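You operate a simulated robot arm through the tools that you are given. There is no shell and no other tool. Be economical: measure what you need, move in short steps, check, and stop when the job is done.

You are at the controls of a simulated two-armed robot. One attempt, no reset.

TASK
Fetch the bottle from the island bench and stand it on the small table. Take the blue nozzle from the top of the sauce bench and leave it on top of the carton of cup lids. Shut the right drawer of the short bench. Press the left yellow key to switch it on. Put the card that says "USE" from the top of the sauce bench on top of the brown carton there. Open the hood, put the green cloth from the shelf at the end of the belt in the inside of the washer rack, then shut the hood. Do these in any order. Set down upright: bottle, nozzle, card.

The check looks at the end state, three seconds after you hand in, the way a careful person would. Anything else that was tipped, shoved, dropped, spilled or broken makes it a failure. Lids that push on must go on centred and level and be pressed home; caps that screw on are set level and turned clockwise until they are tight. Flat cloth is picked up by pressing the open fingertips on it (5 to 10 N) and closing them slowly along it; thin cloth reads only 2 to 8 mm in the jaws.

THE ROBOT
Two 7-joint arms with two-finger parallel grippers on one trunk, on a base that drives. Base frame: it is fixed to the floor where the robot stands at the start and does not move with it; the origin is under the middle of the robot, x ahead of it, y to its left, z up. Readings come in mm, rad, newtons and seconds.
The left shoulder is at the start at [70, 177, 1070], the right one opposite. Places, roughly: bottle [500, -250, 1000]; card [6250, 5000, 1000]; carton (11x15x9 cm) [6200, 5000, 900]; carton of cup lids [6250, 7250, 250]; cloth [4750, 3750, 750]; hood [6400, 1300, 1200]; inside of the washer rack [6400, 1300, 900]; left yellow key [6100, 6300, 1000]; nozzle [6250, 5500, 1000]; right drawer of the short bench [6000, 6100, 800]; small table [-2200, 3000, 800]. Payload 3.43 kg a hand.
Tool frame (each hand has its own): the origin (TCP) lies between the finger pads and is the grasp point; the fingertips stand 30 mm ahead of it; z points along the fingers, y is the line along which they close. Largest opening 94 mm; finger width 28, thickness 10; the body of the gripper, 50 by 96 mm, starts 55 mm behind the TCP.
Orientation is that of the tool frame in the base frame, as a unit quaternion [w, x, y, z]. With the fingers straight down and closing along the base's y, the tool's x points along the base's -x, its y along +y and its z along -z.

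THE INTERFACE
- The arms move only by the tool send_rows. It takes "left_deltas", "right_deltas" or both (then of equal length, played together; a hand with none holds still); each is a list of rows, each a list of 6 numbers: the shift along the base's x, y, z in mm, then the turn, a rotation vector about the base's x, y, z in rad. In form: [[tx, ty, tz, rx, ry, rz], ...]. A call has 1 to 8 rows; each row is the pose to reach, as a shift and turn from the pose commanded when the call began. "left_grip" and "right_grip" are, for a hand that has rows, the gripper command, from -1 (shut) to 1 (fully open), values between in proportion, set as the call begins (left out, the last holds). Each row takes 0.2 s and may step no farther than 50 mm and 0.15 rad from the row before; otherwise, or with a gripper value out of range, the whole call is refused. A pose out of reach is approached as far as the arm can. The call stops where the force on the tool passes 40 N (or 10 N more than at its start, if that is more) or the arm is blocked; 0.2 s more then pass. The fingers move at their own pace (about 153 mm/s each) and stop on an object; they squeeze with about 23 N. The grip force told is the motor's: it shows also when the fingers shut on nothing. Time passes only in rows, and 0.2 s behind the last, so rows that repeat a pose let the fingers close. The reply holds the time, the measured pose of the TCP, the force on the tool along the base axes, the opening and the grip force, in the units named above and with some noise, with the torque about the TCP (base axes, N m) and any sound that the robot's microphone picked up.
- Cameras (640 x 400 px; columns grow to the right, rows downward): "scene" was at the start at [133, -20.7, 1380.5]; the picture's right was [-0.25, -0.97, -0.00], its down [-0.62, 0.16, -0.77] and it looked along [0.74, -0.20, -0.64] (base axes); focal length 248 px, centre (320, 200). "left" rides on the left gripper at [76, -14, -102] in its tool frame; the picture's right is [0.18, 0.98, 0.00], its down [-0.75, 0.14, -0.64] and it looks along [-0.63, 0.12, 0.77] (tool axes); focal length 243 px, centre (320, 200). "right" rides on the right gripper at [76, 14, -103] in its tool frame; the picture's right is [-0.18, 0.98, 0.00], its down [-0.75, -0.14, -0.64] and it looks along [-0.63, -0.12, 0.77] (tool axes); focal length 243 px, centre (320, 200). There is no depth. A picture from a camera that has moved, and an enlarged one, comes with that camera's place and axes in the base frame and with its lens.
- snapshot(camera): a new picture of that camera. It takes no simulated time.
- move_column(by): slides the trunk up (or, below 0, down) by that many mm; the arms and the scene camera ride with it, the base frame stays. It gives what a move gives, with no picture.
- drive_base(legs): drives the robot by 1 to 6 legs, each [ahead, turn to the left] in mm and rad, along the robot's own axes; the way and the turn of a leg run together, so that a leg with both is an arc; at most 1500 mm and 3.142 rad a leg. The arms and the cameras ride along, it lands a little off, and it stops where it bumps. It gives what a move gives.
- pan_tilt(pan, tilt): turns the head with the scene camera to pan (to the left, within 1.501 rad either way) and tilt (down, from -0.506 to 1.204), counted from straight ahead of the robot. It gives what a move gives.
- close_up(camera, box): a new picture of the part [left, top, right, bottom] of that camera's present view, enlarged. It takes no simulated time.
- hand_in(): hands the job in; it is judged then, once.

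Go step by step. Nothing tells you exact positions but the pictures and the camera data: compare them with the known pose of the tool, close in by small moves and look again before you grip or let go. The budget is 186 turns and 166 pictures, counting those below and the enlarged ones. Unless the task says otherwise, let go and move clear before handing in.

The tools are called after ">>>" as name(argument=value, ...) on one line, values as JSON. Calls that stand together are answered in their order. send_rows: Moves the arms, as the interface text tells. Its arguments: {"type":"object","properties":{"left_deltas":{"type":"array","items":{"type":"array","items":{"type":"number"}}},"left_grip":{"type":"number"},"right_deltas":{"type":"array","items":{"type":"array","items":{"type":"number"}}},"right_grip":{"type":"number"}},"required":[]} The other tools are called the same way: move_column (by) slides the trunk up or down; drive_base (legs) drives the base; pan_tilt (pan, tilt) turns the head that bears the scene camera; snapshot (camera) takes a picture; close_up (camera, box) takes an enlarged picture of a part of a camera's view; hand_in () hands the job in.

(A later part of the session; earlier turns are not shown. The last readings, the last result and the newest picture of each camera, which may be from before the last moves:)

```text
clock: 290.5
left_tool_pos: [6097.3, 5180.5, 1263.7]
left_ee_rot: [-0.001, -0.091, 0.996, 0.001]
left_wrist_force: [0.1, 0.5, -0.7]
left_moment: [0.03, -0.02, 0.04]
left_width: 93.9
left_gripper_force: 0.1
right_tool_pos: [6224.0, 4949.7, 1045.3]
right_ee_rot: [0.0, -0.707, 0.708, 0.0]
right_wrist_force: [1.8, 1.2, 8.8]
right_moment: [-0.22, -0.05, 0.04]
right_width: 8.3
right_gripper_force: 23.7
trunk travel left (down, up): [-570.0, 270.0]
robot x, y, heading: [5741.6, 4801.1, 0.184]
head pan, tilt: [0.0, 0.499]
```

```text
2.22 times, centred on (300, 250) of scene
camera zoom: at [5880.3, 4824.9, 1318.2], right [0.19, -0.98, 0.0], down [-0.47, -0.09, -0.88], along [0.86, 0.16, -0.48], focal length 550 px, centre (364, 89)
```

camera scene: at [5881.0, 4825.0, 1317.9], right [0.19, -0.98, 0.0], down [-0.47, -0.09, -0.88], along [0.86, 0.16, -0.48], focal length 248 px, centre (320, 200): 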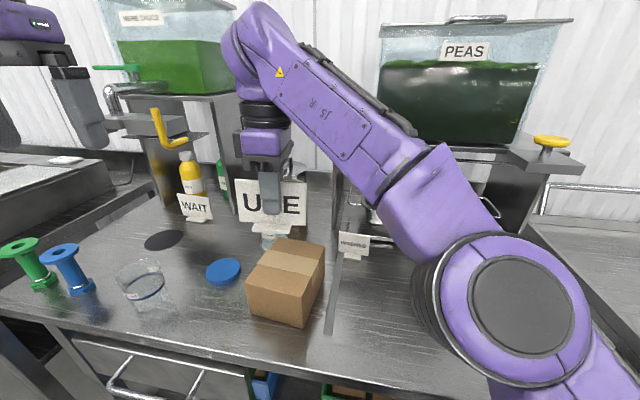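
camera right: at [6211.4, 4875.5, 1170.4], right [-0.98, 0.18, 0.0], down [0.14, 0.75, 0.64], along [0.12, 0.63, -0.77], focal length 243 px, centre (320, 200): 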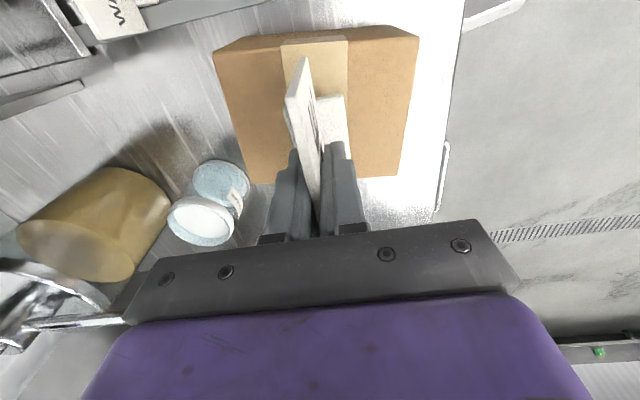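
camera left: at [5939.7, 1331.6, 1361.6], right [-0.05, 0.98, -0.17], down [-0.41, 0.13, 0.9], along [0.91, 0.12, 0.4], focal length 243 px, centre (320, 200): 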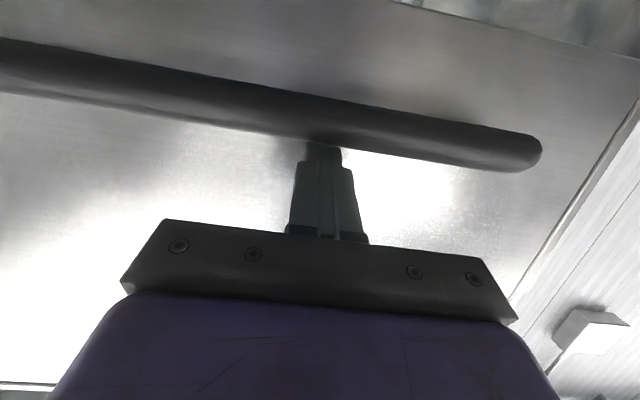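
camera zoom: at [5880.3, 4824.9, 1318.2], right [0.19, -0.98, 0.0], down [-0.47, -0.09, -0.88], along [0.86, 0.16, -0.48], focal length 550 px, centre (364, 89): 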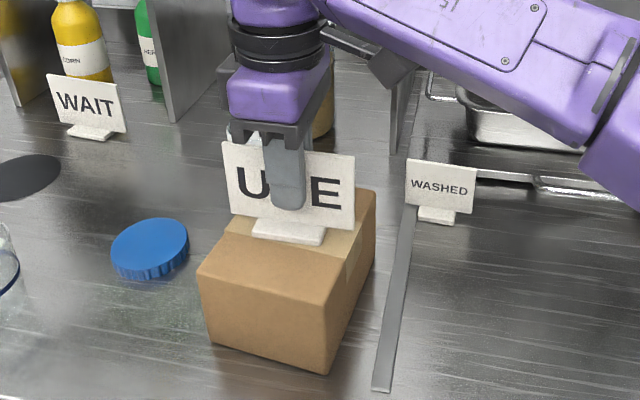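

Contact at z 1045 (9 N). I open the fingers and rise straight up.

>>> send_rows(right_deltas=[[0, 0, 1, 0, 0, 0], [0, 0, 1, 0, 0, 0], [0, 0, 1, 0, 0, 0]], right_grip=-0.2)

>>> send_rows(right_deltas=[[0, 0, 15, 0, 0, 0], [0, 0, 45, 0, 0, 0], [0, 0, 80, 0, 0, 0], [0, 0, 115, 0, 0, 0], [0, 0, 150, 0, 0, 0]])

>>> close_up(camera="scene", box=[220, 160, 380, 340])

```text
clock: 291.3
left_tool_pos: [6100.8, 5180.7, 1262.6]
left_ee_rot: [-0.001, -0.092, 0.996, 0.001]
left_wrist_force: [-0.6, 0.1, -0.7]
left_moment: [0.01, 0.02, 0.05]
left_width: 94.0
left_gripper_force: 0.1
right_tool_pos: [6225.1, 4950.6, 1045.2]
right_ee_rot: [0.0, -0.707, 0.707, 0.0]
right_wrist_force: [-0.3, 0.8, 0.4]
right_moment: [-0.02, -0.04, -0.01]
right_width: 37.7
right_gripper_force: 0.0
trunk travel left (down, up): [-570.0, 270.0]
robot x, y, heading: [5742.5, 4798.3, 0.186]
head pan, tilt: [0.0, 0.499]
```

```text
clock: 292.7
left_tool_pos: [6101.3, 5181.8, 1263.0]
left_ee_rot: [-0.002, -0.091, 0.996, 0.001]
left_wrist_force: [1.0, 0.2, -0.1]
left_moment: [-0.04, 0.02, -0.01]
left_width: 94.0
left_gripper_force: 0.1
right_tool_pos: [6231.5, 4904.2, 1183.8]
right_ee_rot: [0.023, -0.684, 0.729, 0.032]
right_wrist_force: [0.0, -0.2, -0.2]
right_moment: [-0.02, 0.02, 0.04]
right_width: 37.6
right_gripper_force: 0.0
right hand out of reach, approached as far as the arm can: row 4, 5
trunk travel left (down, up): [-570.0, 270.0]
robot x, y, heading: [5742.1, 4801.9, 0.19]
head pan, tilt: [0.0, 0.499]
stopped in row 5 (right hand): the arm was blocked; the commanded pose is now the measured one
```

```text
2.22 times, centred on (300, 250) of scene
camera zoom: at [5882.1, 4825.3, 1317.8], right [0.19, -0.98, 0.0], down [-0.47, -0.09, -0.88], along [0.86, 0.16, -0.48], focal length 550 px, centre (364, 89)
```

zoom: 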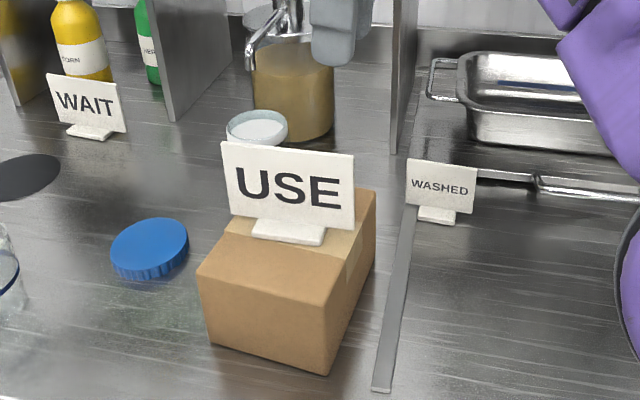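

The card stands squarely on the carton. Now the nozzle near [6155, 5400]: I back off and drive to about [5480, 5560], facing the bench.

>>> drive_base(legs=[[-350, 0], [0, 1.285], [829, 0], [0, -1.472]])

>>> snapshot(camera="scene")

```text
clock: 295.5
left_tool_pos: [5734.8, 5134.3, 1262.8]
left_ee_rot: [-0.001, -0.115, 0.993, 0.0]
left_wrist_force: [0.0, 0.7, 0.5]
left_moment: [0.0, 0.01, 0.04]
left_width: 93.9
left_gripper_force: 0.0
right_tool_pos: [5884.4, 4853.3, 1193.5]
right_ee_rot: [0.03, -0.697, 0.715, 0.043]
right_wrist_force: [0.8, -0.7, 0.3]
right_moment: [0.0, 0.0, 0.0]
right_width: 37.7
right_gripper_force: 0.0
trunk travel left (down, up): [-570.0, 270.0]
robot x, y, heading: [5400.2, 4732.3, 0.236]
head pan, tilt: [0.0, 0.499]
stopped in leg 2: the robot was blocked; the commanded pose is now the measured one
```

```text
61 pictures are left
camera scene: at [5534.0, 4766.7, 1318.0], right [0.23, -0.97, 0.0], down [-0.46, -0.11, -0.88], along [0.85, 0.2, -0.48], focal length 248 px, centre (320, 200)
```

scene: 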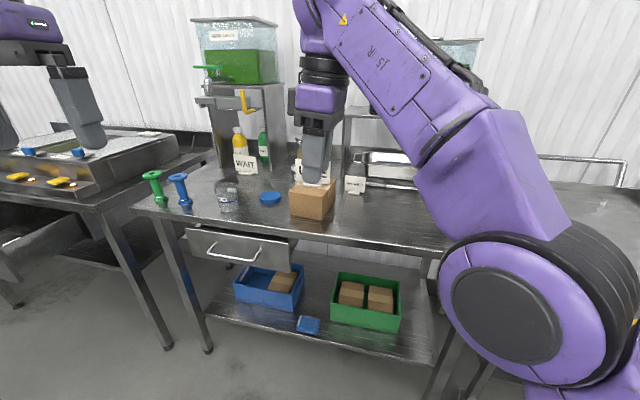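

The turn was blocked, likely by the right arm, which is folded across. I move the right hand back to its own side first.

>>> send_rows(right_deltas=[[0, -40, 0, 0, 0, 0], [0, -80, 10, 0, 0, 0], [0, -120, 20, 0, 0, 0], [0, -160, 30, 0, 0, 0], [0, -200, 40, 0, 0, 0]])

>>> drive_base(legs=[[0, 0.6]])

>>> snapshot(camera="scene")

```text
clock: 296.7
left_tool_pos: [5735.5, 5131.1, 1263.1]
left_ee_rot: [-0.001, -0.116, 0.993, 0.002]
left_wrist_force: [-0.1, 0.4, 0.1]
left_moment: [-0.02, -0.04, 0.0]
left_width: 94.0
left_gripper_force: 0.0
right_tool_pos: [5884.0, 4651.3, 1232.7]
right_ee_rot: [0.031, -0.698, 0.715, 0.043]
right_wrist_force: [-0.1, -0.9, 0.7]
right_moment: [0.02, 0.02, 0.0]
right_width: 37.5
right_gripper_force: 0.0
trunk travel left (down, up): [-570.0, 270.0]
robot x, y, heading: [5396.3, 4734.4, 0.233]
head pan, tilt: [0.0, 0.499]
```

```text
clock: 298.8
left_tool_pos: [5449.5, 5254.3, 1262.1]
left_ee_rot: [-0.001, -0.405, 0.914, 0.001]
left_wrist_force: [0.2, 0.0, -0.5]
left_moment: [-0.01, 0.05, 0.01]
left_width: 93.8
left_gripper_force: 0.1
right_tool_pos: [5843.6, 4943.2, 1231.2]
right_ee_rot: [-0.016, 0.878, -0.476, -0.049]
right_wrist_force: [-0.4, 0.1, -1.0]
right_moment: [0.01, -0.02, -0.01]
right_width: 37.5
right_gripper_force: 0.0
trunk travel left (down, up): [-570.0, 270.0]
robot x, y, heading: [5398.4, 4733.7, 0.838]
head pan, tilt: [0.0, 0.499]
```

```text
60 pictures are left
camera scene: at [5492.5, 4838.2, 1317.9], right [0.74, -0.67, 0.0], down [-0.32, -0.35, -0.88], along [0.59, 0.65, -0.48], focal length 248 px, centre (320, 200)
```

scene: 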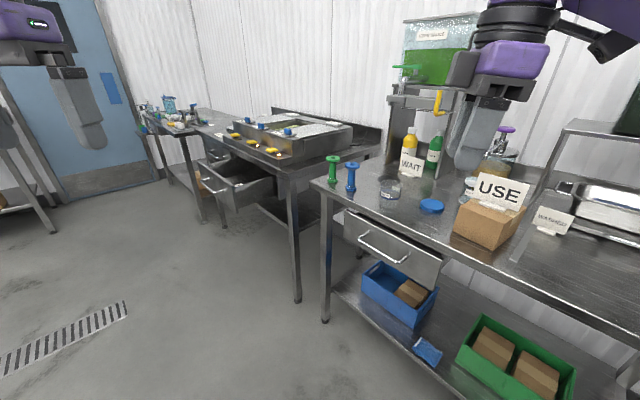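

Turning works now, and the card stands well. The short bench's drawer sticks out near [5820, 5800 to 6150], so I'll shut it first: I drive to about [5280, 5900] facing it.

>>> drive_base(legs=[[0, 0.834], [1172, 0], [0, -1.672]])

>>> snapshot(camera="scene")

```text
clock: 311.0
left_tool_pos: [5704.4, 6209.7, 1263.6]
left_ee_rot: [-0.001, 0.002, 1.0, 0.002]
left_wrist_force: [-0.2, 0.0, -0.1]
left_moment: [-0.01, 0.0, 0.02]
left_width: 93.9
left_gripper_force: 0.0
right_tool_pos: [5734.4, 5710.5, 1232.7]
right_ee_rot: [0.034, -0.607, 0.793, 0.038]
right_wrist_force: [-0.4, -0.6, 0.4]
right_moment: [0.01, -0.02, 0.02]
right_width: 37.5
right_gripper_force: 0.1
trunk travel left (down, up): [-570.0, 270.0]
robot x, y, heading: [5280.9, 5900.0, -0.006]
head pan, tilt: [0.0, 0.499]
```

```text
59 pictures are left
camera scene: at [5422.3, 5901.5, 1317.9], right [-0.01, -1.0, 0.0], down [-0.48, 0.0, -0.88], along [0.88, 0.0, -0.48], focal length 248 px, centre (320, 200)
```

scene: 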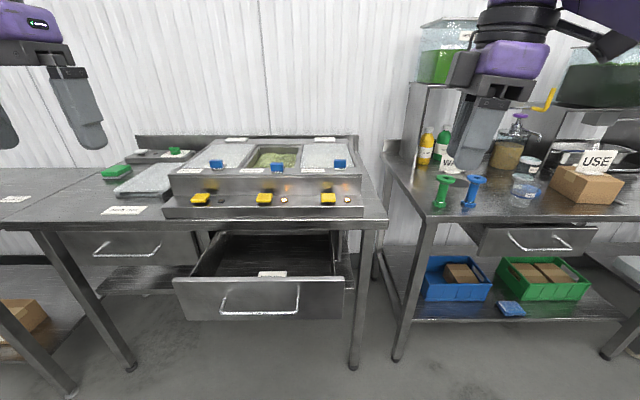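

The right drawer's front is near x 5890, handle centre at about [5850, 6058, 750]. The left yellow key is on the heated unit above. I pull the left hand in, close its fingers, raise the right, and lower the trunk.

>>> send_rows(left_deltas=[[-20, -35, 0, 0, 0, 0], [-40, -70, 0, 0, 0, 0], [-60, -105, 0, 0, 0, 0], [-80, -140, 0, 0, 0, 0], [-90, -150, -30, 0, 0, 0], [-90, -150, -60, 0, 0, 0], [-90, -150, -90, 0, 0, 0]], left_grip=-1, right_deltas=[[0, -10, 30, 0, 0, 0], [0, -20, 60, 0, 0, 0], [0, -30, 90, 0, 0, 0], [0, -40, 120, 0, 0, 0], [0, -40, 140, 0, 0, 0], [0, -40, 160, 0, 0, 0], [0, -40, 180, 0, 0, 0]])

>>> move_column(by=-400)

>>> snapshot(camera="scene")

```text
clock: 312.6
left_tool_pos: [5708.2, 6083.2, 1242.5]
left_ee_rot: [-0.001, 0.002, 1.0, -0.006]
left_wrist_force: [0.7, 0.2, 0.3]
left_moment: [-0.02, -0.01, -0.01]
left_width: 0.2
left_gripper_force: 23.1
left hand out of reach, approached as far as the arm can: row 1, 2, 3, 4, 5, 6, 7
right_tool_pos: [5734.4, 5698.9, 1264.3]
right_ee_rot: [0.038, -0.607, 0.793, 0.036]
right_wrist_force: [0.4, 0.5, 0.3]
right_moment: [-0.03, -0.04, -0.03]
right_width: 37.5
right_gripper_force: 0.0
right hand out of reach, approached as far as the arm can: row 1, 2, 3, 4, 5, 6, 7
trunk travel left (down, up): [-570.0, 270.0]
robot x, y, heading: [5276.4, 5898.8, -0.006]
head pan, tilt: [0.0, 0.499]
```

```text
clock: 316.4
left_tool_pos: [5708.6, 6084.4, 842.6]
left_ee_rot: [-0.001, 0.002, 1.0, -0.006]
left_wrist_force: [-0.2, 0.1, -0.6]
left_moment: [0.0, 0.01, -0.03]
left_width: 0.2
left_gripper_force: 23.0
right_tool_pos: [5735.2, 5700.3, 863.7]
right_ee_rot: [0.038, -0.607, 0.793, 0.036]
right_wrist_force: [0.0, 0.4, 1.1]
right_moment: [0.01, -0.01, 0.0]
right_width: 37.6
right_gripper_force: 0.0
trunk travel left (down, up): [-170.0, 670.0]
robot x, y, heading: [5277.8, 5898.5, -0.001]
head pan, tilt: [0.0, 0.499]
```

```text
58 pictures are left
camera scene: at [5422.2, 5901.5, 918.0], right [-0.01, -1.0, 0.0], down [-0.48, 0.0, -0.88], along [0.88, 0.0, -0.48], focal length 248 px, centre (320, 200)
```

scene: 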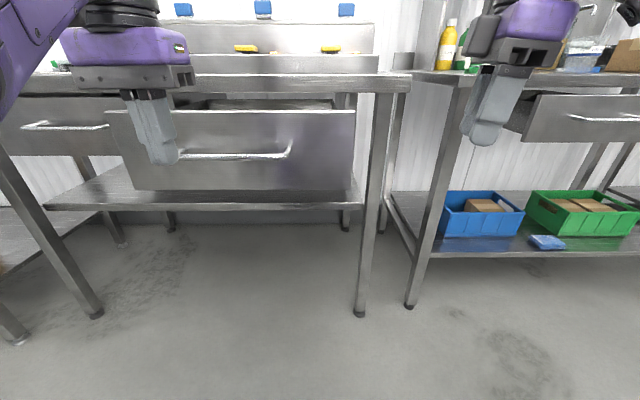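

The handle bar is at z about 776. I set the left hand at z 788 in front of it and then push with the base.

>>> send_rows(left_deltas=[[45, 0, 10, 0, 0, 0], [92, 0, 15, 0, 0, 0], [92, 0, 15, 0, 0, 0]])

>>> drive_base(legs=[[105, 0]])

>>> snapshot(camera="scene")

>>> snapshot(camera="left")

```text
clock: 317.2
left_tool_pos: [5766.6, 6103.5, 839.2]
left_ee_rot: [-0.001, 0.003, 1.0, 0.002]
left_wrist_force: [0.1, 0.6, 0.0]
left_moment: [-0.01, 0.04, 0.01]
left_width: 0.1
left_gripper_force: 23.3
left hand out of reach, approached as far as the arm can: row 1, 2, 3
right_tool_pos: [5734.7, 5699.7, 864.6]
right_ee_rot: [0.038, -0.607, 0.793, 0.036]
right_wrist_force: [0.0, -0.2, 0.3]
right_moment: [0.0, 0.0, 0.03]
right_width: 37.5
right_gripper_force: 0.1
trunk travel left (down, up): [-170.0, 670.0]
robot x, y, heading: [5278.4, 5899.1, -0.005]
head pan, tilt: [0.0, 0.499]
```

```text
clock: 318.4
left_tool_pos: [5871.5, 6103.5, 837.7]
left_ee_rot: [-0.001, 0.002, 1.0, 0.002]
left_wrist_force: [0.1, -0.3, -0.8]
left_moment: [0.03, 0.02, -0.04]
left_width: 0.0
left_gripper_force: 22.8
right_tool_pos: [5840.1, 5698.7, 863.4]
right_ee_rot: [0.038, -0.608, 0.792, 0.036]
right_wrist_force: [0.6, -0.1, 1.0]
right_moment: [-0.01, -0.01, 0.01]
right_width: 37.4
right_gripper_force: 0.0
trunk travel left (down, up): [-170.0, 670.0]
robot x, y, heading: [5387.1, 5897.5, -0.006]
head pan, tilt: [0.0, 0.499]
```

```text
57 pictures are left
camera scene: at [5528.3, 5900.9, 917.8], right [-0.01, -1.0, 0.0], down [-0.48, 0.0, -0.88], along [0.88, 0.0, -0.48], focal length 248 px, centre (320, 200)
```

scene: 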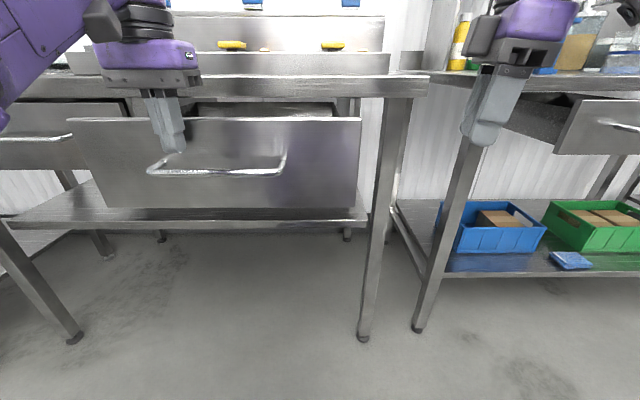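

```text
56 pictures are left
camera left: at [5796.5, 6089.8, 941.8], right [-0.18, 0.98, 0.0], down [0.76, 0.13, 0.64], along [0.63, 0.12, -0.77], focal length 243 px, centre (320, 200)
```

left: 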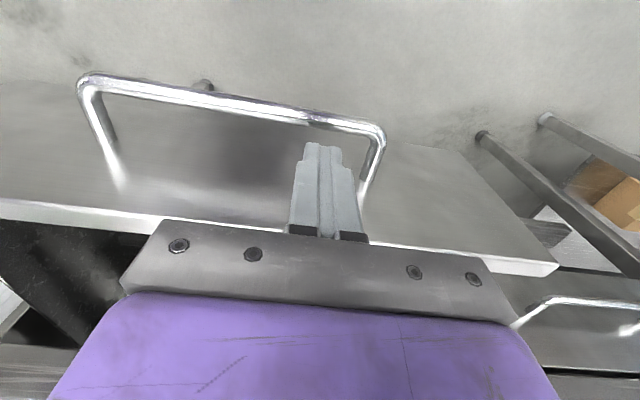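

The fingers are above the handle. To keep the gripper clear of the bench edge I'll push on the handle bar itself (x about 5861, z 776): back 65 mm, lower 50 mm.

>>> drive_base(legs=[[-65, 0]])

>>> move_column(by=-50)

>>> drive_base(legs=[[40, 0]])

>>> snapshot(camera="left")

>>> snapshot(camera="scene")

```text
clock: 319.4
left_tool_pos: [5805.4, 6102.9, 839.3]
left_ee_rot: [0.0, 0.003, 1.0, 0.002]
left_wrist_force: [-0.3, 0.3, -0.2]
left_moment: [0.02, 0.0, -0.02]
left_width: 0.0
left_gripper_force: 23.2
right_tool_pos: [5775.0, 5699.0, 864.7]
right_ee_rot: [0.038, -0.608, 0.792, 0.035]
right_wrist_force: [-0.6, 0.5, -0.8]
right_moment: [-0.04, -0.02, -0.04]
right_width: 37.6
right_gripper_force: 0.1
trunk travel left (down, up): [-170.0, 670.0]
robot x, y, heading: [5320.8, 5898.9, -0.004]
head pan, tilt: [0.0, 0.499]
```

```text
clock: 320.3
left_tool_pos: [5805.9, 6104.5, 789.3]
left_ee_rot: [-0.001, 0.003, 1.0, 0.002]
left_wrist_force: [0.9, 0.1, 0.4]
left_moment: [0.02, 0.03, 0.04]
left_width: 0.0
left_gripper_force: 22.6
right_tool_pos: [5772.2, 5699.6, 813.1]
right_ee_rot: [0.038, -0.607, 0.793, 0.036]
right_wrist_force: [-0.4, 0.2, 0.4]
right_moment: [0.0, 0.02, -0.04]
right_width: 37.6
right_gripper_force: 0.0
trunk travel left (down, up): [-120.0, 720.0]
robot x, y, heading: [5322.8, 5901.5, -0.004]
head pan, tilt: [0.0, 0.499]
```

```text
clock: 321.2
left_tool_pos: [5847.1, 6102.4, 788.8]
left_ee_rot: [-0.002, 0.003, 1.0, 0.002]
left_wrist_force: [-1.1, 0.1, 0.4]
left_moment: [0.02, 0.02, -0.03]
left_width: 0.2
left_gripper_force: 22.9
right_tool_pos: [5814.6, 5698.4, 814.0]
right_ee_rot: [0.039, -0.607, 0.793, 0.036]
right_wrist_force: [0.4, 0.7, -0.5]
right_moment: [0.0, 0.02, 0.02]
right_width: 37.5
right_gripper_force: 0.1
trunk travel left (down, up): [-120.0, 720.0]
robot x, y, heading: [5359.8, 5897.7, -0.008]
head pan, tilt: [0.0, 0.499]
```

```text
55 pictures are left
camera left: at [5771.1, 6089.7, 892.0], right [-0.18, 0.98, 0.0], down [0.76, 0.13, 0.64], along [0.63, 0.12, -0.77], focal length 243 px, centre (320, 200)
```

left: 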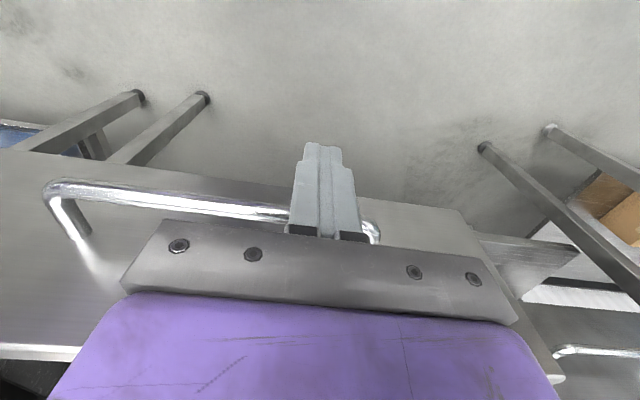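

```text
54 pictures are left
camera scene: at [5502.8, 5901.0, 867.8], right [-0.01, -1.0, 0.0], down [-0.48, 0.0, -0.88], along [0.88, 0.0, -0.48], focal length 248 px, centre (320, 200)
```

scene: 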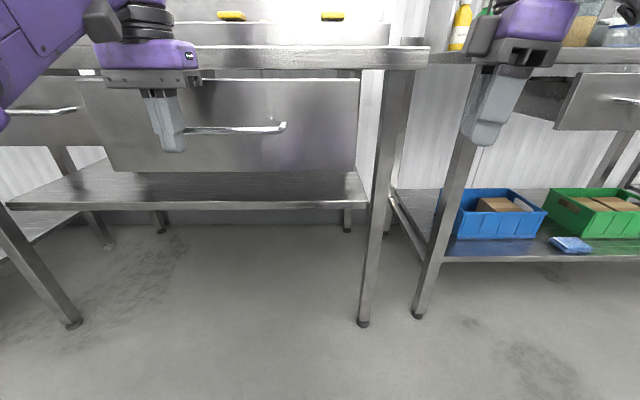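

The fingers stand in front of the bar. I push by driving forward in stages.

>>> drive_base(legs=[[120, 0]])

>>> snapshot(camera="scene")

```text
clock: 322.4
left_tool_pos: [5967.4, 6102.5, 788.9]
left_ee_rot: [-0.001, 0.003, 1.0, 0.001]
left_wrist_force: [-0.7, -0.5, -0.1]
left_moment: [0.03, -0.02, 0.03]
left_width: 0.0
left_gripper_force: 22.9
right_tool_pos: [5934.4, 5696.9, 813.1]
right_ee_rot: [0.039, -0.606, 0.794, 0.036]
right_wrist_force: [0.0, -0.6, -0.1]
right_moment: [-0.03, 0.02, 0.02]
right_width: 37.4
right_gripper_force: 0.0
trunk travel left (down, up): [-120.0, 720.0]
robot x, y, heading: [5481.2, 5899.9, -0.005]
head pan, tilt: [0.0, 0.499]
```

```text
53 pictures are left
camera scene: at [5622.6, 5900.2, 867.8], right [-0.01, -1.0, 0.0], down [-0.48, 0.0, -0.88], along [0.88, -0.01, -0.48], focal length 248 px, centre (320, 200)
```

scene: 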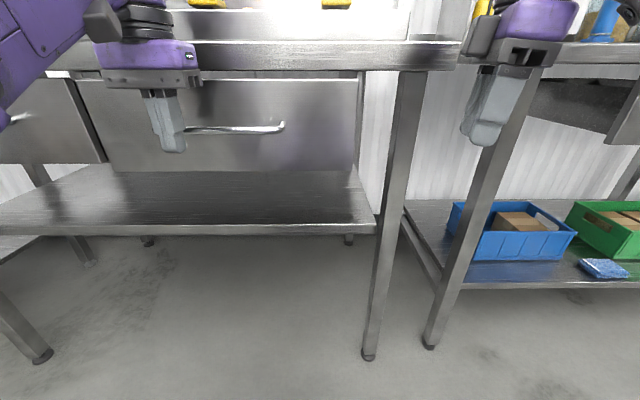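

>>> drive_base(legs=[[45, 0]])

>>> snapshot(camera="scene")

```text
clock: 323.3
left_tool_pos: [6012.1, 6101.8, 787.5]
left_ee_rot: [-0.002, 0.003, 1.0, 0.001]
left_wrist_force: [0.1, -0.1, -0.6]
left_moment: [0.02, -0.01, 0.0]
left_width: 0.0
left_gripper_force: 22.5
right_tool_pos: [5980.1, 5697.8, 812.4]
right_ee_rot: [0.039, -0.607, 0.793, 0.036]
right_wrist_force: [1.0, 0.4, 0.9]
right_moment: [-0.01, 0.01, 0.01]
right_width: 37.5
right_gripper_force: 0.1
trunk travel left (down, up): [-120.0, 720.0]
robot x, y, heading: [5525.7, 5899.8, -0.006]
head pan, tilt: [0.0, 0.499]
```

```text
52 pictures are left
camera scene: at [5667.8, 5899.9, 867.9], right [-0.01, -1.0, 0.0], down [-0.48, 0.0, -0.88], along [0.88, -0.01, -0.48], focal length 248 px, centre (320, 200)
```

scene: 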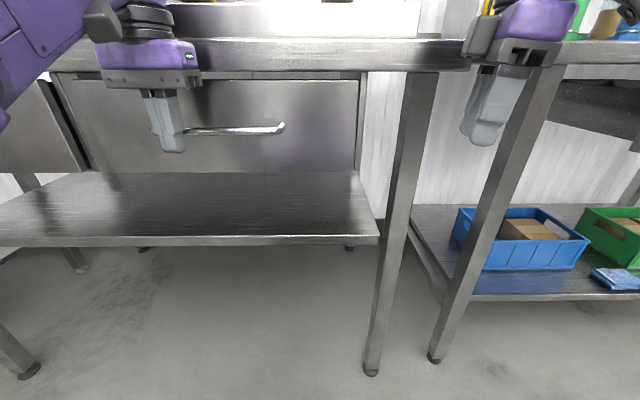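

The drawer is nearly flush with its left neighbour. I push the last bit until it stops.

>>> drive_base(legs=[[20, 0]])

>>> close_up(camera="scene", box=[0, 40, 400, 200])

```text
clock: 324.1
left_tool_pos: [6015.6, 6101.0, 790.8]
left_ee_rot: [0.0, 0.002, 1.0, 0.002]
left_wrist_force: [-23.5, 0.0, -8.1]
left_moment: [-0.26, -1.65, 0.37]
left_width: 0.0
left_gripper_force: 22.8
right_tool_pos: [5985.4, 5698.4, 814.5]
right_ee_rot: [0.038, -0.607, 0.793, 0.034]
right_wrist_force: [-0.5, 0.7, -0.7]
right_moment: [0.04, 0.0, 0.03]
right_width: 37.5
right_gripper_force: 0.1
trunk travel left (down, up): [-120.0, 720.0]
robot x, y, heading: [5531.3, 5900.2, 0.0]
head pan, tilt: [0.0, 0.499]
stopped in leg 1: the force on the tool passed its limit (the readings are from after the stop); the commanded pose is now the measured one
```

```text
1.60 times, centred on (200, 120) of scene
camera zoom: at [5671.9, 5900.7, 868.4], right [0.0, -1.0, 0.0], down [-0.48, 0.0, -0.88], along [0.88, 0.0, -0.48], focal length 396 px, centre (512, 328)
```

zoom: 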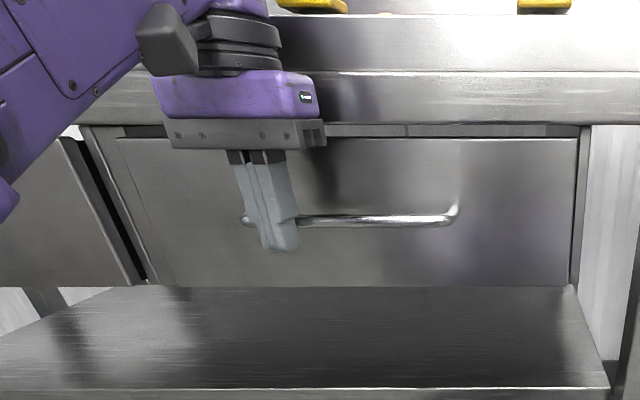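

The torque shows my gripper body met the bench edge (z about 860), so the drawer may lack a few millimetres. I back off 70 mm, tilt the hand forward, and inspect.

>>> drive_base(legs=[[-80, 0]])

>>> send_rows(left_deltas=[[0, 0, 0, 0, -0.14, 0], [5, 0, -5, 0, -0.28, 0], [10, 0, -10, 0, -0.42, 0], [15, 0, -15, 0, -0.55, 0]])

>>> snapshot(camera="left")

>>> close_up(camera="scene", box=[0, 40, 400, 200])

```text
clock: 325.1
left_tool_pos: [5937.3, 6101.0, 788.5]
left_ee_rot: [-0.002, 0.003, 1.0, 0.002]
left_wrist_force: [0.1, -0.2, 0.6]
left_moment: [0.0, -0.02, -0.01]
left_width: 0.3
left_gripper_force: 23.0
right_tool_pos: [5907.4, 5697.6, 813.5]
right_ee_rot: [0.038, -0.606, 0.793, 0.035]
right_wrist_force: [0.3, 0.2, -1.0]
right_moment: [0.0, -0.05, -0.03]
right_width: 37.5
right_gripper_force: 0.0
trunk travel left (down, up): [-120.0, 720.0]
robot x, y, heading: [5451.7, 5902.8, 0.0]
head pan, tilt: [0.0, 0.499]
```

```text
clock: 326.1
left_tool_pos: [5988.0, 6114.3, 794.0]
left_ee_rot: [0.271, -0.001, 0.963, -0.007]
left_wrist_force: [0.2, 0.1, -0.3]
left_moment: [0.02, 0.0, -0.02]
left_width: 0.0
left_gripper_force: 23.2
left hand out of reach, approached as far as the arm can: row 3, 4
right_tool_pos: [5907.8, 5700.0, 813.2]
right_ee_rot: [0.038, -0.607, 0.793, 0.035]
right_wrist_force: [-1.0, -0.4, -0.2]
right_moment: [-0.03, 0.01, 0.0]
right_width: 37.6
right_gripper_force: 0.1
trunk travel left (down, up): [-120.0, 720.0]
robot x, y, heading: [5451.3, 5901.2, -0.007]
head pan, tilt: [0.0, 0.499]
```

```text
50 pictures are left
camera left: at [5869.6, 6102.2, 842.7], right [-0.16, 0.98, -0.11], down [0.31, 0.15, 0.94], along [0.94, 0.11, -0.33], focal length 243 px, centre (320, 200)
```

left: 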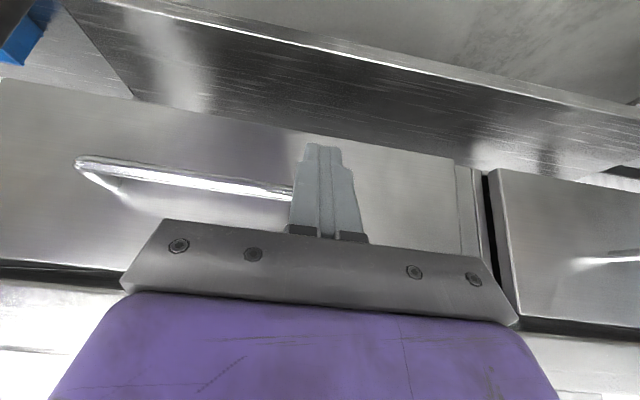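

```text
1.60 times, centred on (200, 120) of scene
camera zoom: at [5594.5, 5900.7, 867.9], right [0.0, -1.0, 0.0], down [-0.48, 0.0, -0.88], along [0.88, 0.0, -0.48], focal length 396 px, centre (512, 328)
```

zoom: 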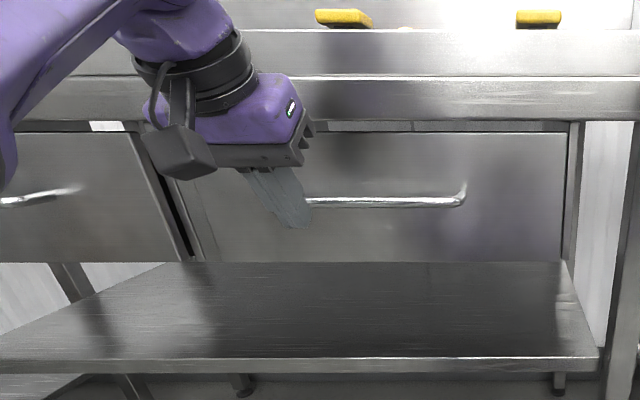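

Our drawer looks flush with its frame. To be sure I press once more with the tilted fingertips on the bar.

>>> drive_base(legs=[[60, 0]])

>>> close_up(camera="left", box=[0, 60, 640, 300])

```text
clock: 327.0
left_tool_pos: [6009.7, 6118.7, 791.7]
left_ee_rot: [0.259, 0.001, 0.966, -0.003]
left_wrist_force: [-7.4, -2.1, -3.6]
left_moment: [-0.02, 0.17, -0.07]
left_width: 0.3
left_gripper_force: 23.1
right_tool_pos: [5933.9, 5698.0, 812.5]
right_ee_rot: [0.037, -0.607, 0.793, 0.036]
right_wrist_force: [0.1, -0.3, -0.1]
right_moment: [-0.02, 0.0, -0.02]
right_width: 37.5
right_gripper_force: 0.0
trunk travel left (down, up): [-120.0, 720.0]
robot x, y, heading: [5474.7, 5899.4, -0.005]
head pan, tilt: [0.0, 0.499]
stopped in leg 1: the force on the tool passed its limit (the readings are from after the stop); the commanded pose is now the measured one
```

```text
1.00 times, centred on (320, 180) of left (not enlarged: the box is as wide or as high as the picture)
camera zoom: at [5891.7, 6106.8, 842.7], right [-0.15, 0.98, -0.1], down [0.33, 0.15, 0.93], along [0.93, 0.11, -0.35], focal length 243 px, centre (320, 220)
```

zoom: 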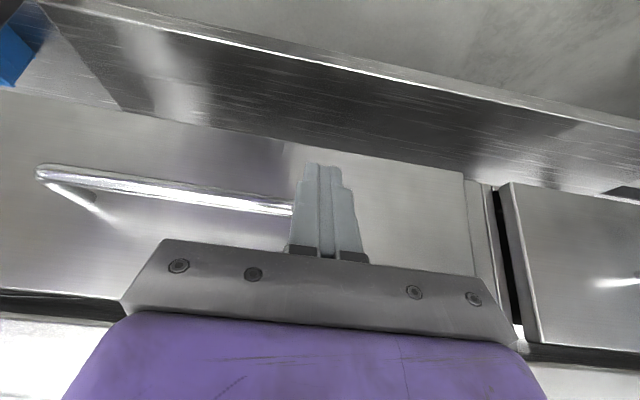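

The bar takes over 40 N with no more travel: the drawer is shut. I back off, raise the trunk to its middle height, and look at the yellow keys.

>>> drive_base(legs=[[-150, 0]])

>>> move_column(by=530)

>>> send_rows(left_deltas=[[-10, 0, 0, 0, 0.13, 0], [-20, 0, 0, 0, 0.26, 0], [-30, 0, 10, 0, 0.39, 0], [-40, 0, 20, 0, 0.53, 0]])

>>> snapshot(camera="scene")

>>> close_up(camera="scene", box=[140, 150, 400, 290])

```text
clock: 328.4
left_tool_pos: [5860.8, 6120.2, 791.7]
left_ee_rot: [0.26, 0.002, 0.966, -0.004]
left_wrist_force: [0.0, -0.6, 0.0]
left_moment: [0.0, 0.02, -0.01]
left_width: 0.0
left_gripper_force: 23.2
right_tool_pos: [5784.3, 5699.0, 812.5]
right_ee_rot: [0.037, -0.608, 0.793, 0.036]
right_wrist_force: [-0.8, -0.2, -0.8]
right_moment: [0.02, -0.01, 0.02]
right_width: 37.6
right_gripper_force: 0.1
trunk travel left (down, up): [-120.0, 720.0]
robot x, y, heading: [5327.5, 5899.4, 0.001]
head pan, tilt: [0.0, 0.499]
```

```text
refused: 530 is not a number from -400 to 400
```

```text
clock: 329.4
left_tool_pos: [5805.9, 6144.1, 795.0]
left_ee_rot: [-0.002, 0.001, 1.0, -0.005]
left_wrist_force: [-0.9, 0.1, 0.4]
left_moment: [0.02, -0.01, 0.04]
left_width: 0.2
left_gripper_force: 23.5
left hand out of reach, approached as far as the arm can: row 4
right_tool_pos: [5784.6, 5700.4, 812.3]
right_ee_rot: [0.037, -0.607, 0.793, 0.035]
right_wrist_force: [-1.0, -0.9, 0.3]
right_moment: [0.0, 0.0, -0.02]
right_width: 37.7
right_gripper_force: 0.0
trunk travel left (down, up): [-120.0, 720.0]
robot x, y, heading: [5330.2, 5900.1, -0.002]
head pan, tilt: [0.0, 0.499]
```

```text
47 pictures are left
camera scene: at [5469.8, 5901.6, 868.1], right [0.0, -1.0, 0.0], down [-0.48, 0.0, -0.88], along [0.88, 0.0, -0.48], focal length 248 px, centre (320, 200)
```

scene: 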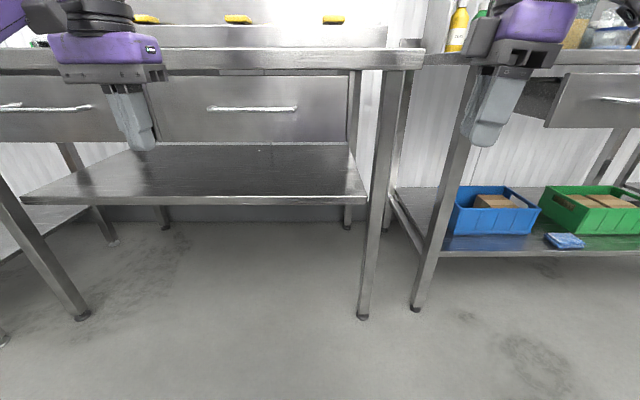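

```text
2.46 times, centred on (270, 220) of scene
camera zoom: at [5469.8, 5901.6, 868.1], right [0.0, -1.0, 0.0], down [-0.48, 0.0, -0.88], along [0.88, 0.0, -0.48], focal length 609 px, centre (443, 151)
```

zoom: 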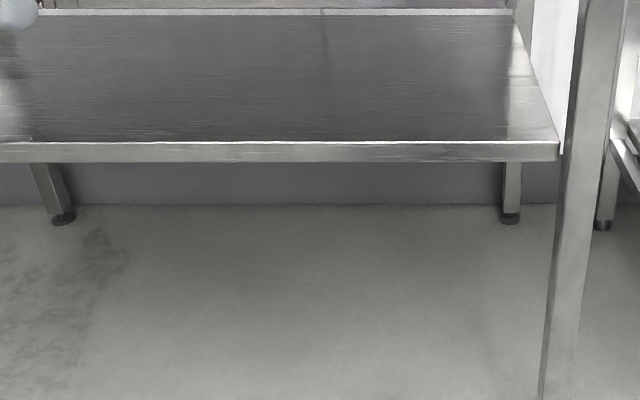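

Both drawers are flush. I raise the trunk 380 mm and look at the keys.

>>> move_column(by=380)

>>> close_up(camera="scene", box=[100, 100, 400, 260])

```text
clock: 333.1
left_tool_pos: [5806.2, 6143.6, 1174.3]
left_ee_rot: [-0.002, 0.0, 1.0, -0.004]
left_wrist_force: [0.2, -0.4, 0.2]
left_moment: [0.0, 0.01, 0.02]
left_width: 0.0
left_gripper_force: 23.0
right_tool_pos: [5785.1, 5698.3, 1192.1]
right_ee_rot: [0.037, -0.608, 0.792, 0.036]
right_wrist_force: [-0.4, -0.1, 0.3]
right_moment: [0.01, 0.02, 0.02]
right_width: 37.8
right_gripper_force: 0.1
trunk travel left (down, up): [-500.0, 340.0]
robot x, y, heading: [5328.9, 5900.3, -0.004]
head pan, tilt: [0.0, 0.499]
```

```text
2.13 times, centred on (250, 180) of scene
camera zoom: at [5470.8, 5901.0, 1247.9], right [0.0, -1.0, 0.0], down [-0.48, 0.0, -0.88], along [0.88, 0.0, -0.48], focal length 528 px, centre (469, 243)
```

zoom: 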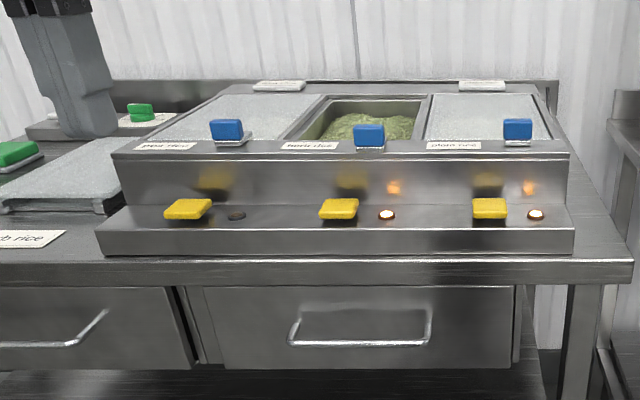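

The left yellow key sits near [6103, 6271, 953], its lamp dark while the other two are lit. I drive over to bring the left hand above it.

>>> drive_base(legs=[[0, 0.63], [376, 0], [0, -0.63]])

>>> close_up(camera="scene", box=[120, 120, 420, 320])

```text
clock: 338.8
left_tool_pos: [6110.5, 6360.6, 1173.8]
left_ee_rot: [-0.002, 0.001, 1.0, -0.003]
left_wrist_force: [-0.8, 0.0, 0.0]
left_moment: [0.0, 0.01, -0.01]
left_width: 0.0
left_gripper_force: 23.1
right_tool_pos: [6086.3, 5914.7, 1192.3]
right_ee_rot: [0.036, -0.607, 0.793, 0.036]
right_wrist_force: [-0.1, -0.2, 0.5]
right_moment: [-0.01, 0.0, 0.0]
right_width: 37.7
right_gripper_force: 0.1
trunk travel left (down, up): [-500.0, 340.0]
robot x, y, heading: [5631.0, 6117.4, -0.004]
head pan, tilt: [0.0, 0.499]
```

```text
2.00 times, centred on (270, 220) of scene
camera zoom: at [5773.6, 6117.9, 1247.9], right [0.0, -1.0, 0.0], down [-0.48, 0.0, -0.88], along [0.88, 0.0, -0.48], focal length 495 px, centre (420, 160)
```

zoom: 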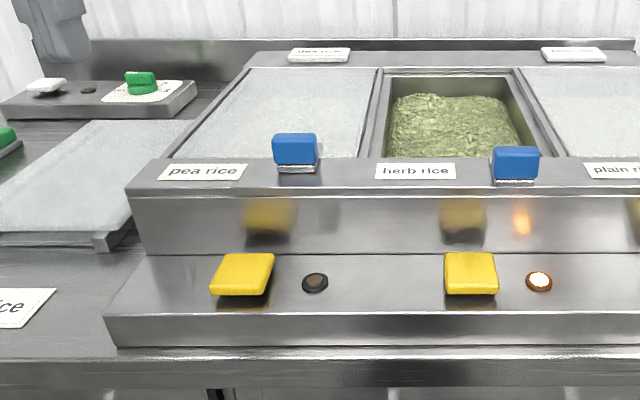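

The key centre is confirmed at [6105, 6273]. I move the left fingertips above it and down to z 980.

>>> send_rows(left_deltas=[[0, -40, 0, 0, 0, 0], [-3, -85, 0, 0, 0, 0], [-3, -87, -45, 0, 0, 0], [-3, -87, -90, 0, 0, 0], [-3, -87, -135, 0, 0, 0], [-3, -87, -165, 0, 0, 0]])

>>> close_up(camera="scene", box=[120, 120, 420, 320])

```text
clock: 340.2
left_tool_pos: [6107.0, 6273.5, 1008.6]
left_ee_rot: [-0.002, 0.002, 1.0, -0.003]
left_wrist_force: [0.3, -0.4, 0.5]
left_moment: [0.03, 0.01, -0.01]
left_width: 0.1
left_gripper_force: 23.4
right_tool_pos: [6086.3, 5915.5, 1192.9]
right_ee_rot: [0.036, -0.607, 0.793, 0.036]
right_wrist_force: [0.5, -0.3, -0.2]
right_moment: [0.04, -0.01, 0.01]
right_width: 37.5
right_gripper_force: 0.2
trunk travel left (down, up): [-500.0, 340.0]
robot x, y, heading: [5634.3, 6121.0, -0.005]
head pan, tilt: [0.0, 0.499]
```

```text
2.00 times, centred on (270, 220) of scene
camera zoom: at [5773.7, 6117.9, 1247.9], right [0.0, -1.0, 0.0], down [-0.48, 0.0, -0.88], along [0.88, 0.0, -0.48], focal length 495 px, centre (420, 160)
```

zoom: 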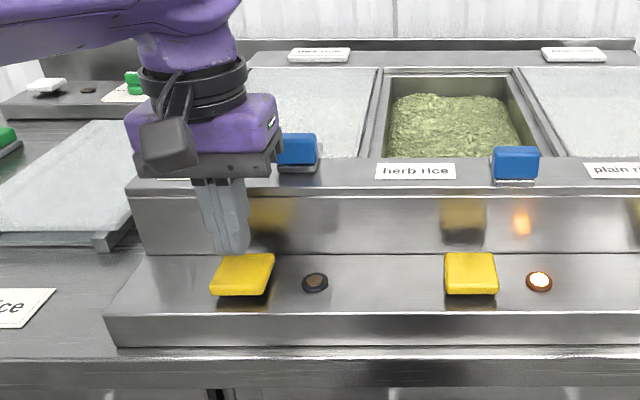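

The fingertips are right above the key. I press down slowly.

>>> send_rows(left_deltas=[[0, 0, -6, 0, 0, 0], [0, 0, -11, 0, 0, 0], [0, 0, -15, 0, 0, 0], [0, 0, -19, 0, 0, 0], [0, 0, -23, 0, 0, 0], [0, 0, -26, 0, 0, 0], [0, 0, -29, 0, 0, 0]])

>>> close_up(camera="scene", box=[170, 190, 370, 290])

```text
clock: 341.8
left_tool_pos: [6107.2, 6272.8, 980.6]
left_ee_rot: [-0.001, 0.001, 1.0, -0.004]
left_wrist_force: [3.4, 2.0, 10.5]
left_moment: [0.07, -0.17, 0.1]
left_width: 0.1
left_gripper_force: 23.0
right_tool_pos: [6087.1, 5915.1, 1192.1]
right_ee_rot: [0.037, -0.607, 0.793, 0.037]
right_wrist_force: [0.7, 0.1, -0.2]
right_moment: [-0.02, 0.02, 0.02]
right_width: 37.8
right_gripper_force: 0.1
trunk travel left (down, up): [-500.0, 340.0]
robot x, y, heading: [5632.4, 6117.8, 0.0]
head pan, tilt: [0.0, 0.499]
heard: click
```

```text
3.20 times, centred on (270, 240) of scene
camera zoom: at [5773.0, 6117.9, 1248.2], right [0.0, -1.0, 0.0], down [-0.48, 0.0, -0.88], along [0.88, 0.0, -0.48], focal length 792 px, centre (480, 72)
```

zoom: 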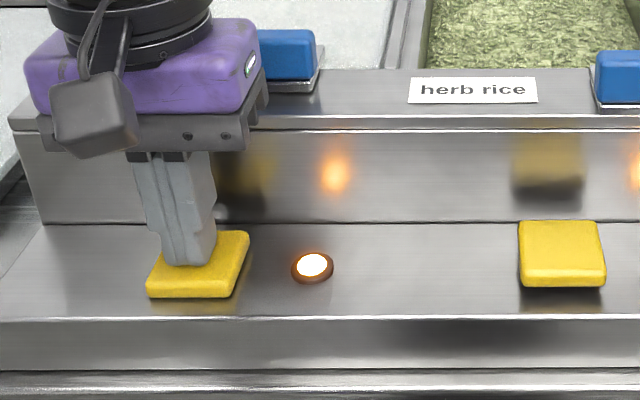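

A click, and the left lamp is lit. I rise straight up and check that it stays on.

>>> send_rows(left_deltas=[[0, 0, 15, 0, 0, 0], [0, 0, 50, 0, 0, 0], [0, 0, 95, 0, 0, 0], [0, 0, 140, 0, 0, 0], [0, 0, 185, 0, 0, 0]])

>>> drive_base(legs=[[-330, 0]])

>>> snapshot(camera="scene")

```text
clock: 343.0
left_tool_pos: [6106.5, 6274.1, 1163.9]
left_ee_rot: [-0.003, 0.002, 1.0, -0.003]
left_wrist_force: [0.3, 0.2, -0.1]
left_moment: [-0.02, 0.01, 0.02]
left_width: 0.0
left_gripper_force: 23.3
right_tool_pos: [6085.5, 5914.1, 1192.7]
right_ee_rot: [0.037, -0.606, 0.794, 0.036]
right_wrist_force: [0.0, -0.5, -1.1]
right_moment: [-0.03, 0.03, -0.01]
right_width: 37.6
right_gripper_force: 0.1
trunk travel left (down, up): [-500.0, 340.0]
robot x, y, heading: [5634.0, 6121.0, -0.002]
head pan, tilt: [0.0, 0.499]
```

```text
clock: 345.2
left_tool_pos: [5775.7, 6275.3, 1164.9]
left_ee_rot: [-0.002, 0.001, 1.0, -0.004]
left_wrist_force: [0.8, -0.4, 0.3]
left_moment: [-0.02, 0.01, 0.03]
left_width: 0.2
left_gripper_force: 23.5
right_tool_pos: [5756.3, 5917.1, 1193.7]
right_ee_rot: [0.036, -0.607, 0.793, 0.036]
right_wrist_force: [0.4, 0.5, -0.4]
right_moment: [-0.01, -0.03, 0.04]
right_width: 37.7
right_gripper_force: 0.1
trunk travel left (down, up): [-500.0, 340.0]
robot x, y, heading: [5300.1, 6121.8, -0.002]
head pan, tilt: [0.0, 0.499]
```

```text
41 pictures are left
camera scene: at [5442.5, 6119.2, 1247.9], right [0.0, -1.0, 0.0], down [-0.48, 0.0, -0.88], along [0.88, 0.0, -0.48], focal length 248 px, centre (320, 200)
```

scene: 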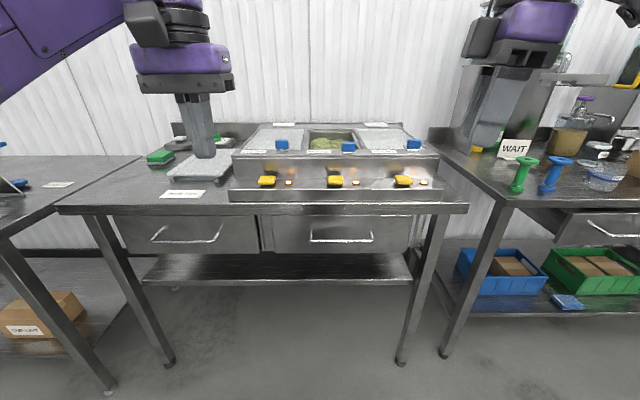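

All three lamps are lit and the drawer is shut. The carton of cup lids is on the low shelf under the next bench to the left. Now the nozzle: I drive to about [5450, 5560] and face the sauce bench.

>>> drive_base(legs=[[0, -1.308], [582, 0], [0, 1.31], [140, 0]])

>>> send_rows(right_deltas=[[0, 0, 0, -0.034, 0, 0.088], [0, 0, 0, -0.068, 0, 0.176], [0, 0, 0, -0.102, 0, 0.264], [0, 0, 0, -0.102, 0, 0.264]], right_grip=1)

>>> pan_tilt(pan=-0.3, tilt=0.6)

>>> snapshot(camera="scene")

```text
clock: 355.9
left_tool_pos: [6070.7, 5719.7, 1164.0]
left_ee_rot: [-0.003, -0.005, 1.0, -0.004]
left_wrist_force: [0.9, -0.2, -0.9]
left_moment: [0.01, -0.03, -0.03]
left_width: 0.1
left_gripper_force: 22.9
right_tool_pos: [6054.8, 5361.8, 1192.1]
right_ee_rot: [0.036, -0.611, 0.79, 0.036]
right_wrist_force: [0.8, 0.1, -0.2]
right_moment: [-0.03, 0.03, 0.01]
right_width: 37.3
right_gripper_force: 0.0
trunk travel left (down, up): [-500.0, 340.0]
robot x, y, heading: [5596.2, 5559.8, 0.006]
head pan, tilt: [0.0, 0.499]
```

```text
clock: 356.9
left_tool_pos: [6071.6, 5719.5, 1164.5]
left_ee_rot: [-0.002, -0.004, 1.0, -0.002]
left_wrist_force: [0.5, -0.6, 0.6]
left_moment: [0.02, 0.02, 0.03]
left_width: 0.0
left_gripper_force: 23.3
right_tool_pos: [6029.6, 5368.2, 1197.0]
right_ee_rot: [0.01, -0.701, 0.713, 0.0]
right_wrist_force: [-0.2, 0.3, 0.0]
right_moment: [0.02, 0.04, -0.01]
right_width: 94.0
right_gripper_force: 0.0
right hand out of reach, approached as far as the arm can: row 2, 3, 4
trunk travel left (down, up): [-500.0, 340.0]
robot x, y, heading: [5599.8, 5558.9, 0.009]
head pan, tilt: [0.0, 0.499]
```

```text
clock: 357.7
left_tool_pos: [6070.4, 5720.1, 1164.8]
left_ee_rot: [-0.003, -0.004, 1.0, -0.003]
left_wrist_force: [-0.3, 1.3, -0.4]
left_moment: [0.03, 0.0, -0.02]
left_width: 0.2
left_gripper_force: 22.9
right_tool_pos: [6029.3, 5370.7, 1196.5]
right_ee_rot: [0.009, -0.7, 0.714, -0.001]
right_wrist_force: [0.5, -0.7, 0.2]
right_moment: [0.01, 0.01, 0.06]
right_width: 94.0
right_gripper_force: 0.1
trunk travel left (down, up): [-500.0, 340.0]
robot x, y, heading: [5594.0, 5560.0, 0.01]
head pan, tilt: [-0.3, 0.6]
```

```text
40 pictures are left
camera scene: at [5732.9, 5534.8, 1238.9], right [-0.29, -0.96, 0.0], down [-0.54, 0.16, -0.83], along [0.79, -0.24, -0.56], focal length 248 px, centre (320, 200)
```

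scene: 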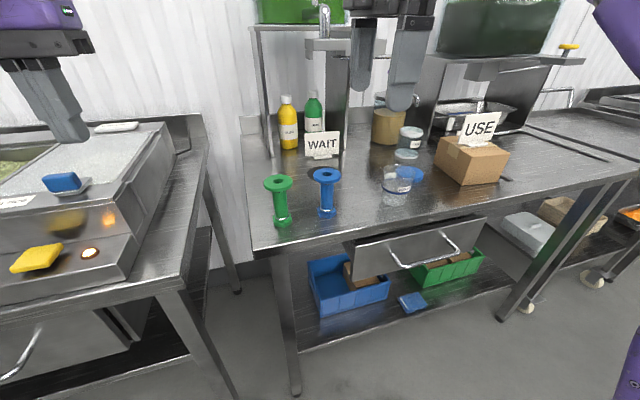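

The blue nozzle's top disc is near [6157, 5394, 996]. I drive 80 mm closer and bring the right hand above it.

>>> drive_base(legs=[[85, 0]])

>>> snapshot(camera="right")

```text
clock: 358.8
left_tool_pos: [6156.4, 5720.7, 1163.6]
left_ee_rot: [-0.002, -0.004, 1.0, -0.003]
left_wrist_force: [-0.2, 0.6, -0.5]
left_moment: [0.01, 0.01, 0.01]
left_width: 0.1
left_gripper_force: 22.9
right_tool_pos: [6115.0, 5369.7, 1197.2]
right_ee_rot: [0.01, -0.701, 0.713, -0.001]
right_wrist_force: [-0.1, 0.1, -0.5]
right_moment: [0.03, 0.04, -0.01]
right_width: 93.8
right_gripper_force: 0.0
trunk travel left (down, up): [-500.0, 340.0]
robot x, y, heading: [5682.8, 5557.2, 0.01]
head pan, tilt: [-0.3, 0.6]
```

```text
39 pictures are left
camera right: at [6099.5, 5293.5, 1297.2], right [-0.98, 0.2, -0.01], down [0.15, 0.74, 0.65], along [0.14, 0.64, -0.76], focal length 243 px, centre (320, 200)
```

right: 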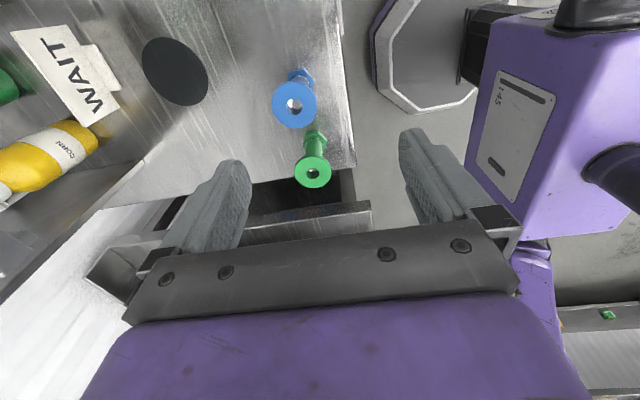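

The disc reads [6154, 5389] (about 54 mm wide). I move over it and go down to z 1040, then check.

>>> send_rows(right_deltas=[[7, 14, -20, 0, 0, 0], [14, 27, -50, 0, 0, 0], [14, 27, -90, 0, 0, 0], [14, 27, -130, 0, 0, 0], [14, 27, -150, 0, 0, 0]])

>>> snapshot(camera="right")

```text
clock: 360.0
left_tool_pos: [6155.4, 5720.1, 1164.3]
left_ee_rot: [-0.002, -0.005, 1.0, -0.004]
left_wrist_force: [0.8, -0.7, 0.4]
left_moment: [-0.01, 0.03, 0.0]
left_width: 0.0
left_gripper_force: 22.9
right_tool_pos: [6128.4, 5397.4, 1046.1]
right_ee_rot: [0.011, -0.7, 0.714, -0.001]
right_wrist_force: [0.0, -0.4, 0.0]
right_moment: [0.01, -0.01, -0.01]
right_width: 93.9
right_gripper_force: 0.0
trunk travel left (down, up): [-500.0, 340.0]
robot x, y, heading: [5681.2, 5560.4, 0.005]
head pan, tilt: [-0.3, 0.6]
```

```text
38 pictures are left
camera right: at [6112.8, 5320.8, 1147.1], right [-0.98, 0.2, -0.01], down [0.15, 0.74, 0.65], along [0.14, 0.64, -0.76], focal length 243 px, centre (320, 200)
```

right: 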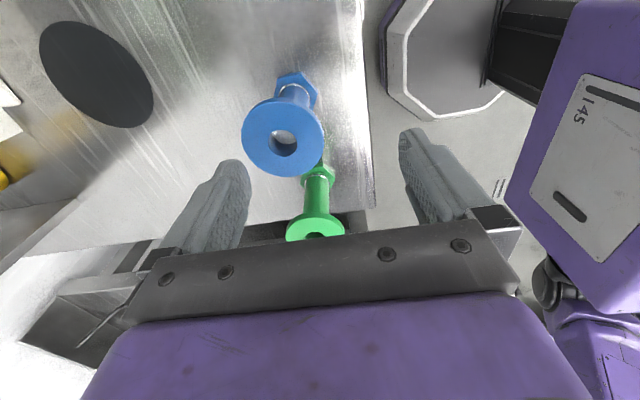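

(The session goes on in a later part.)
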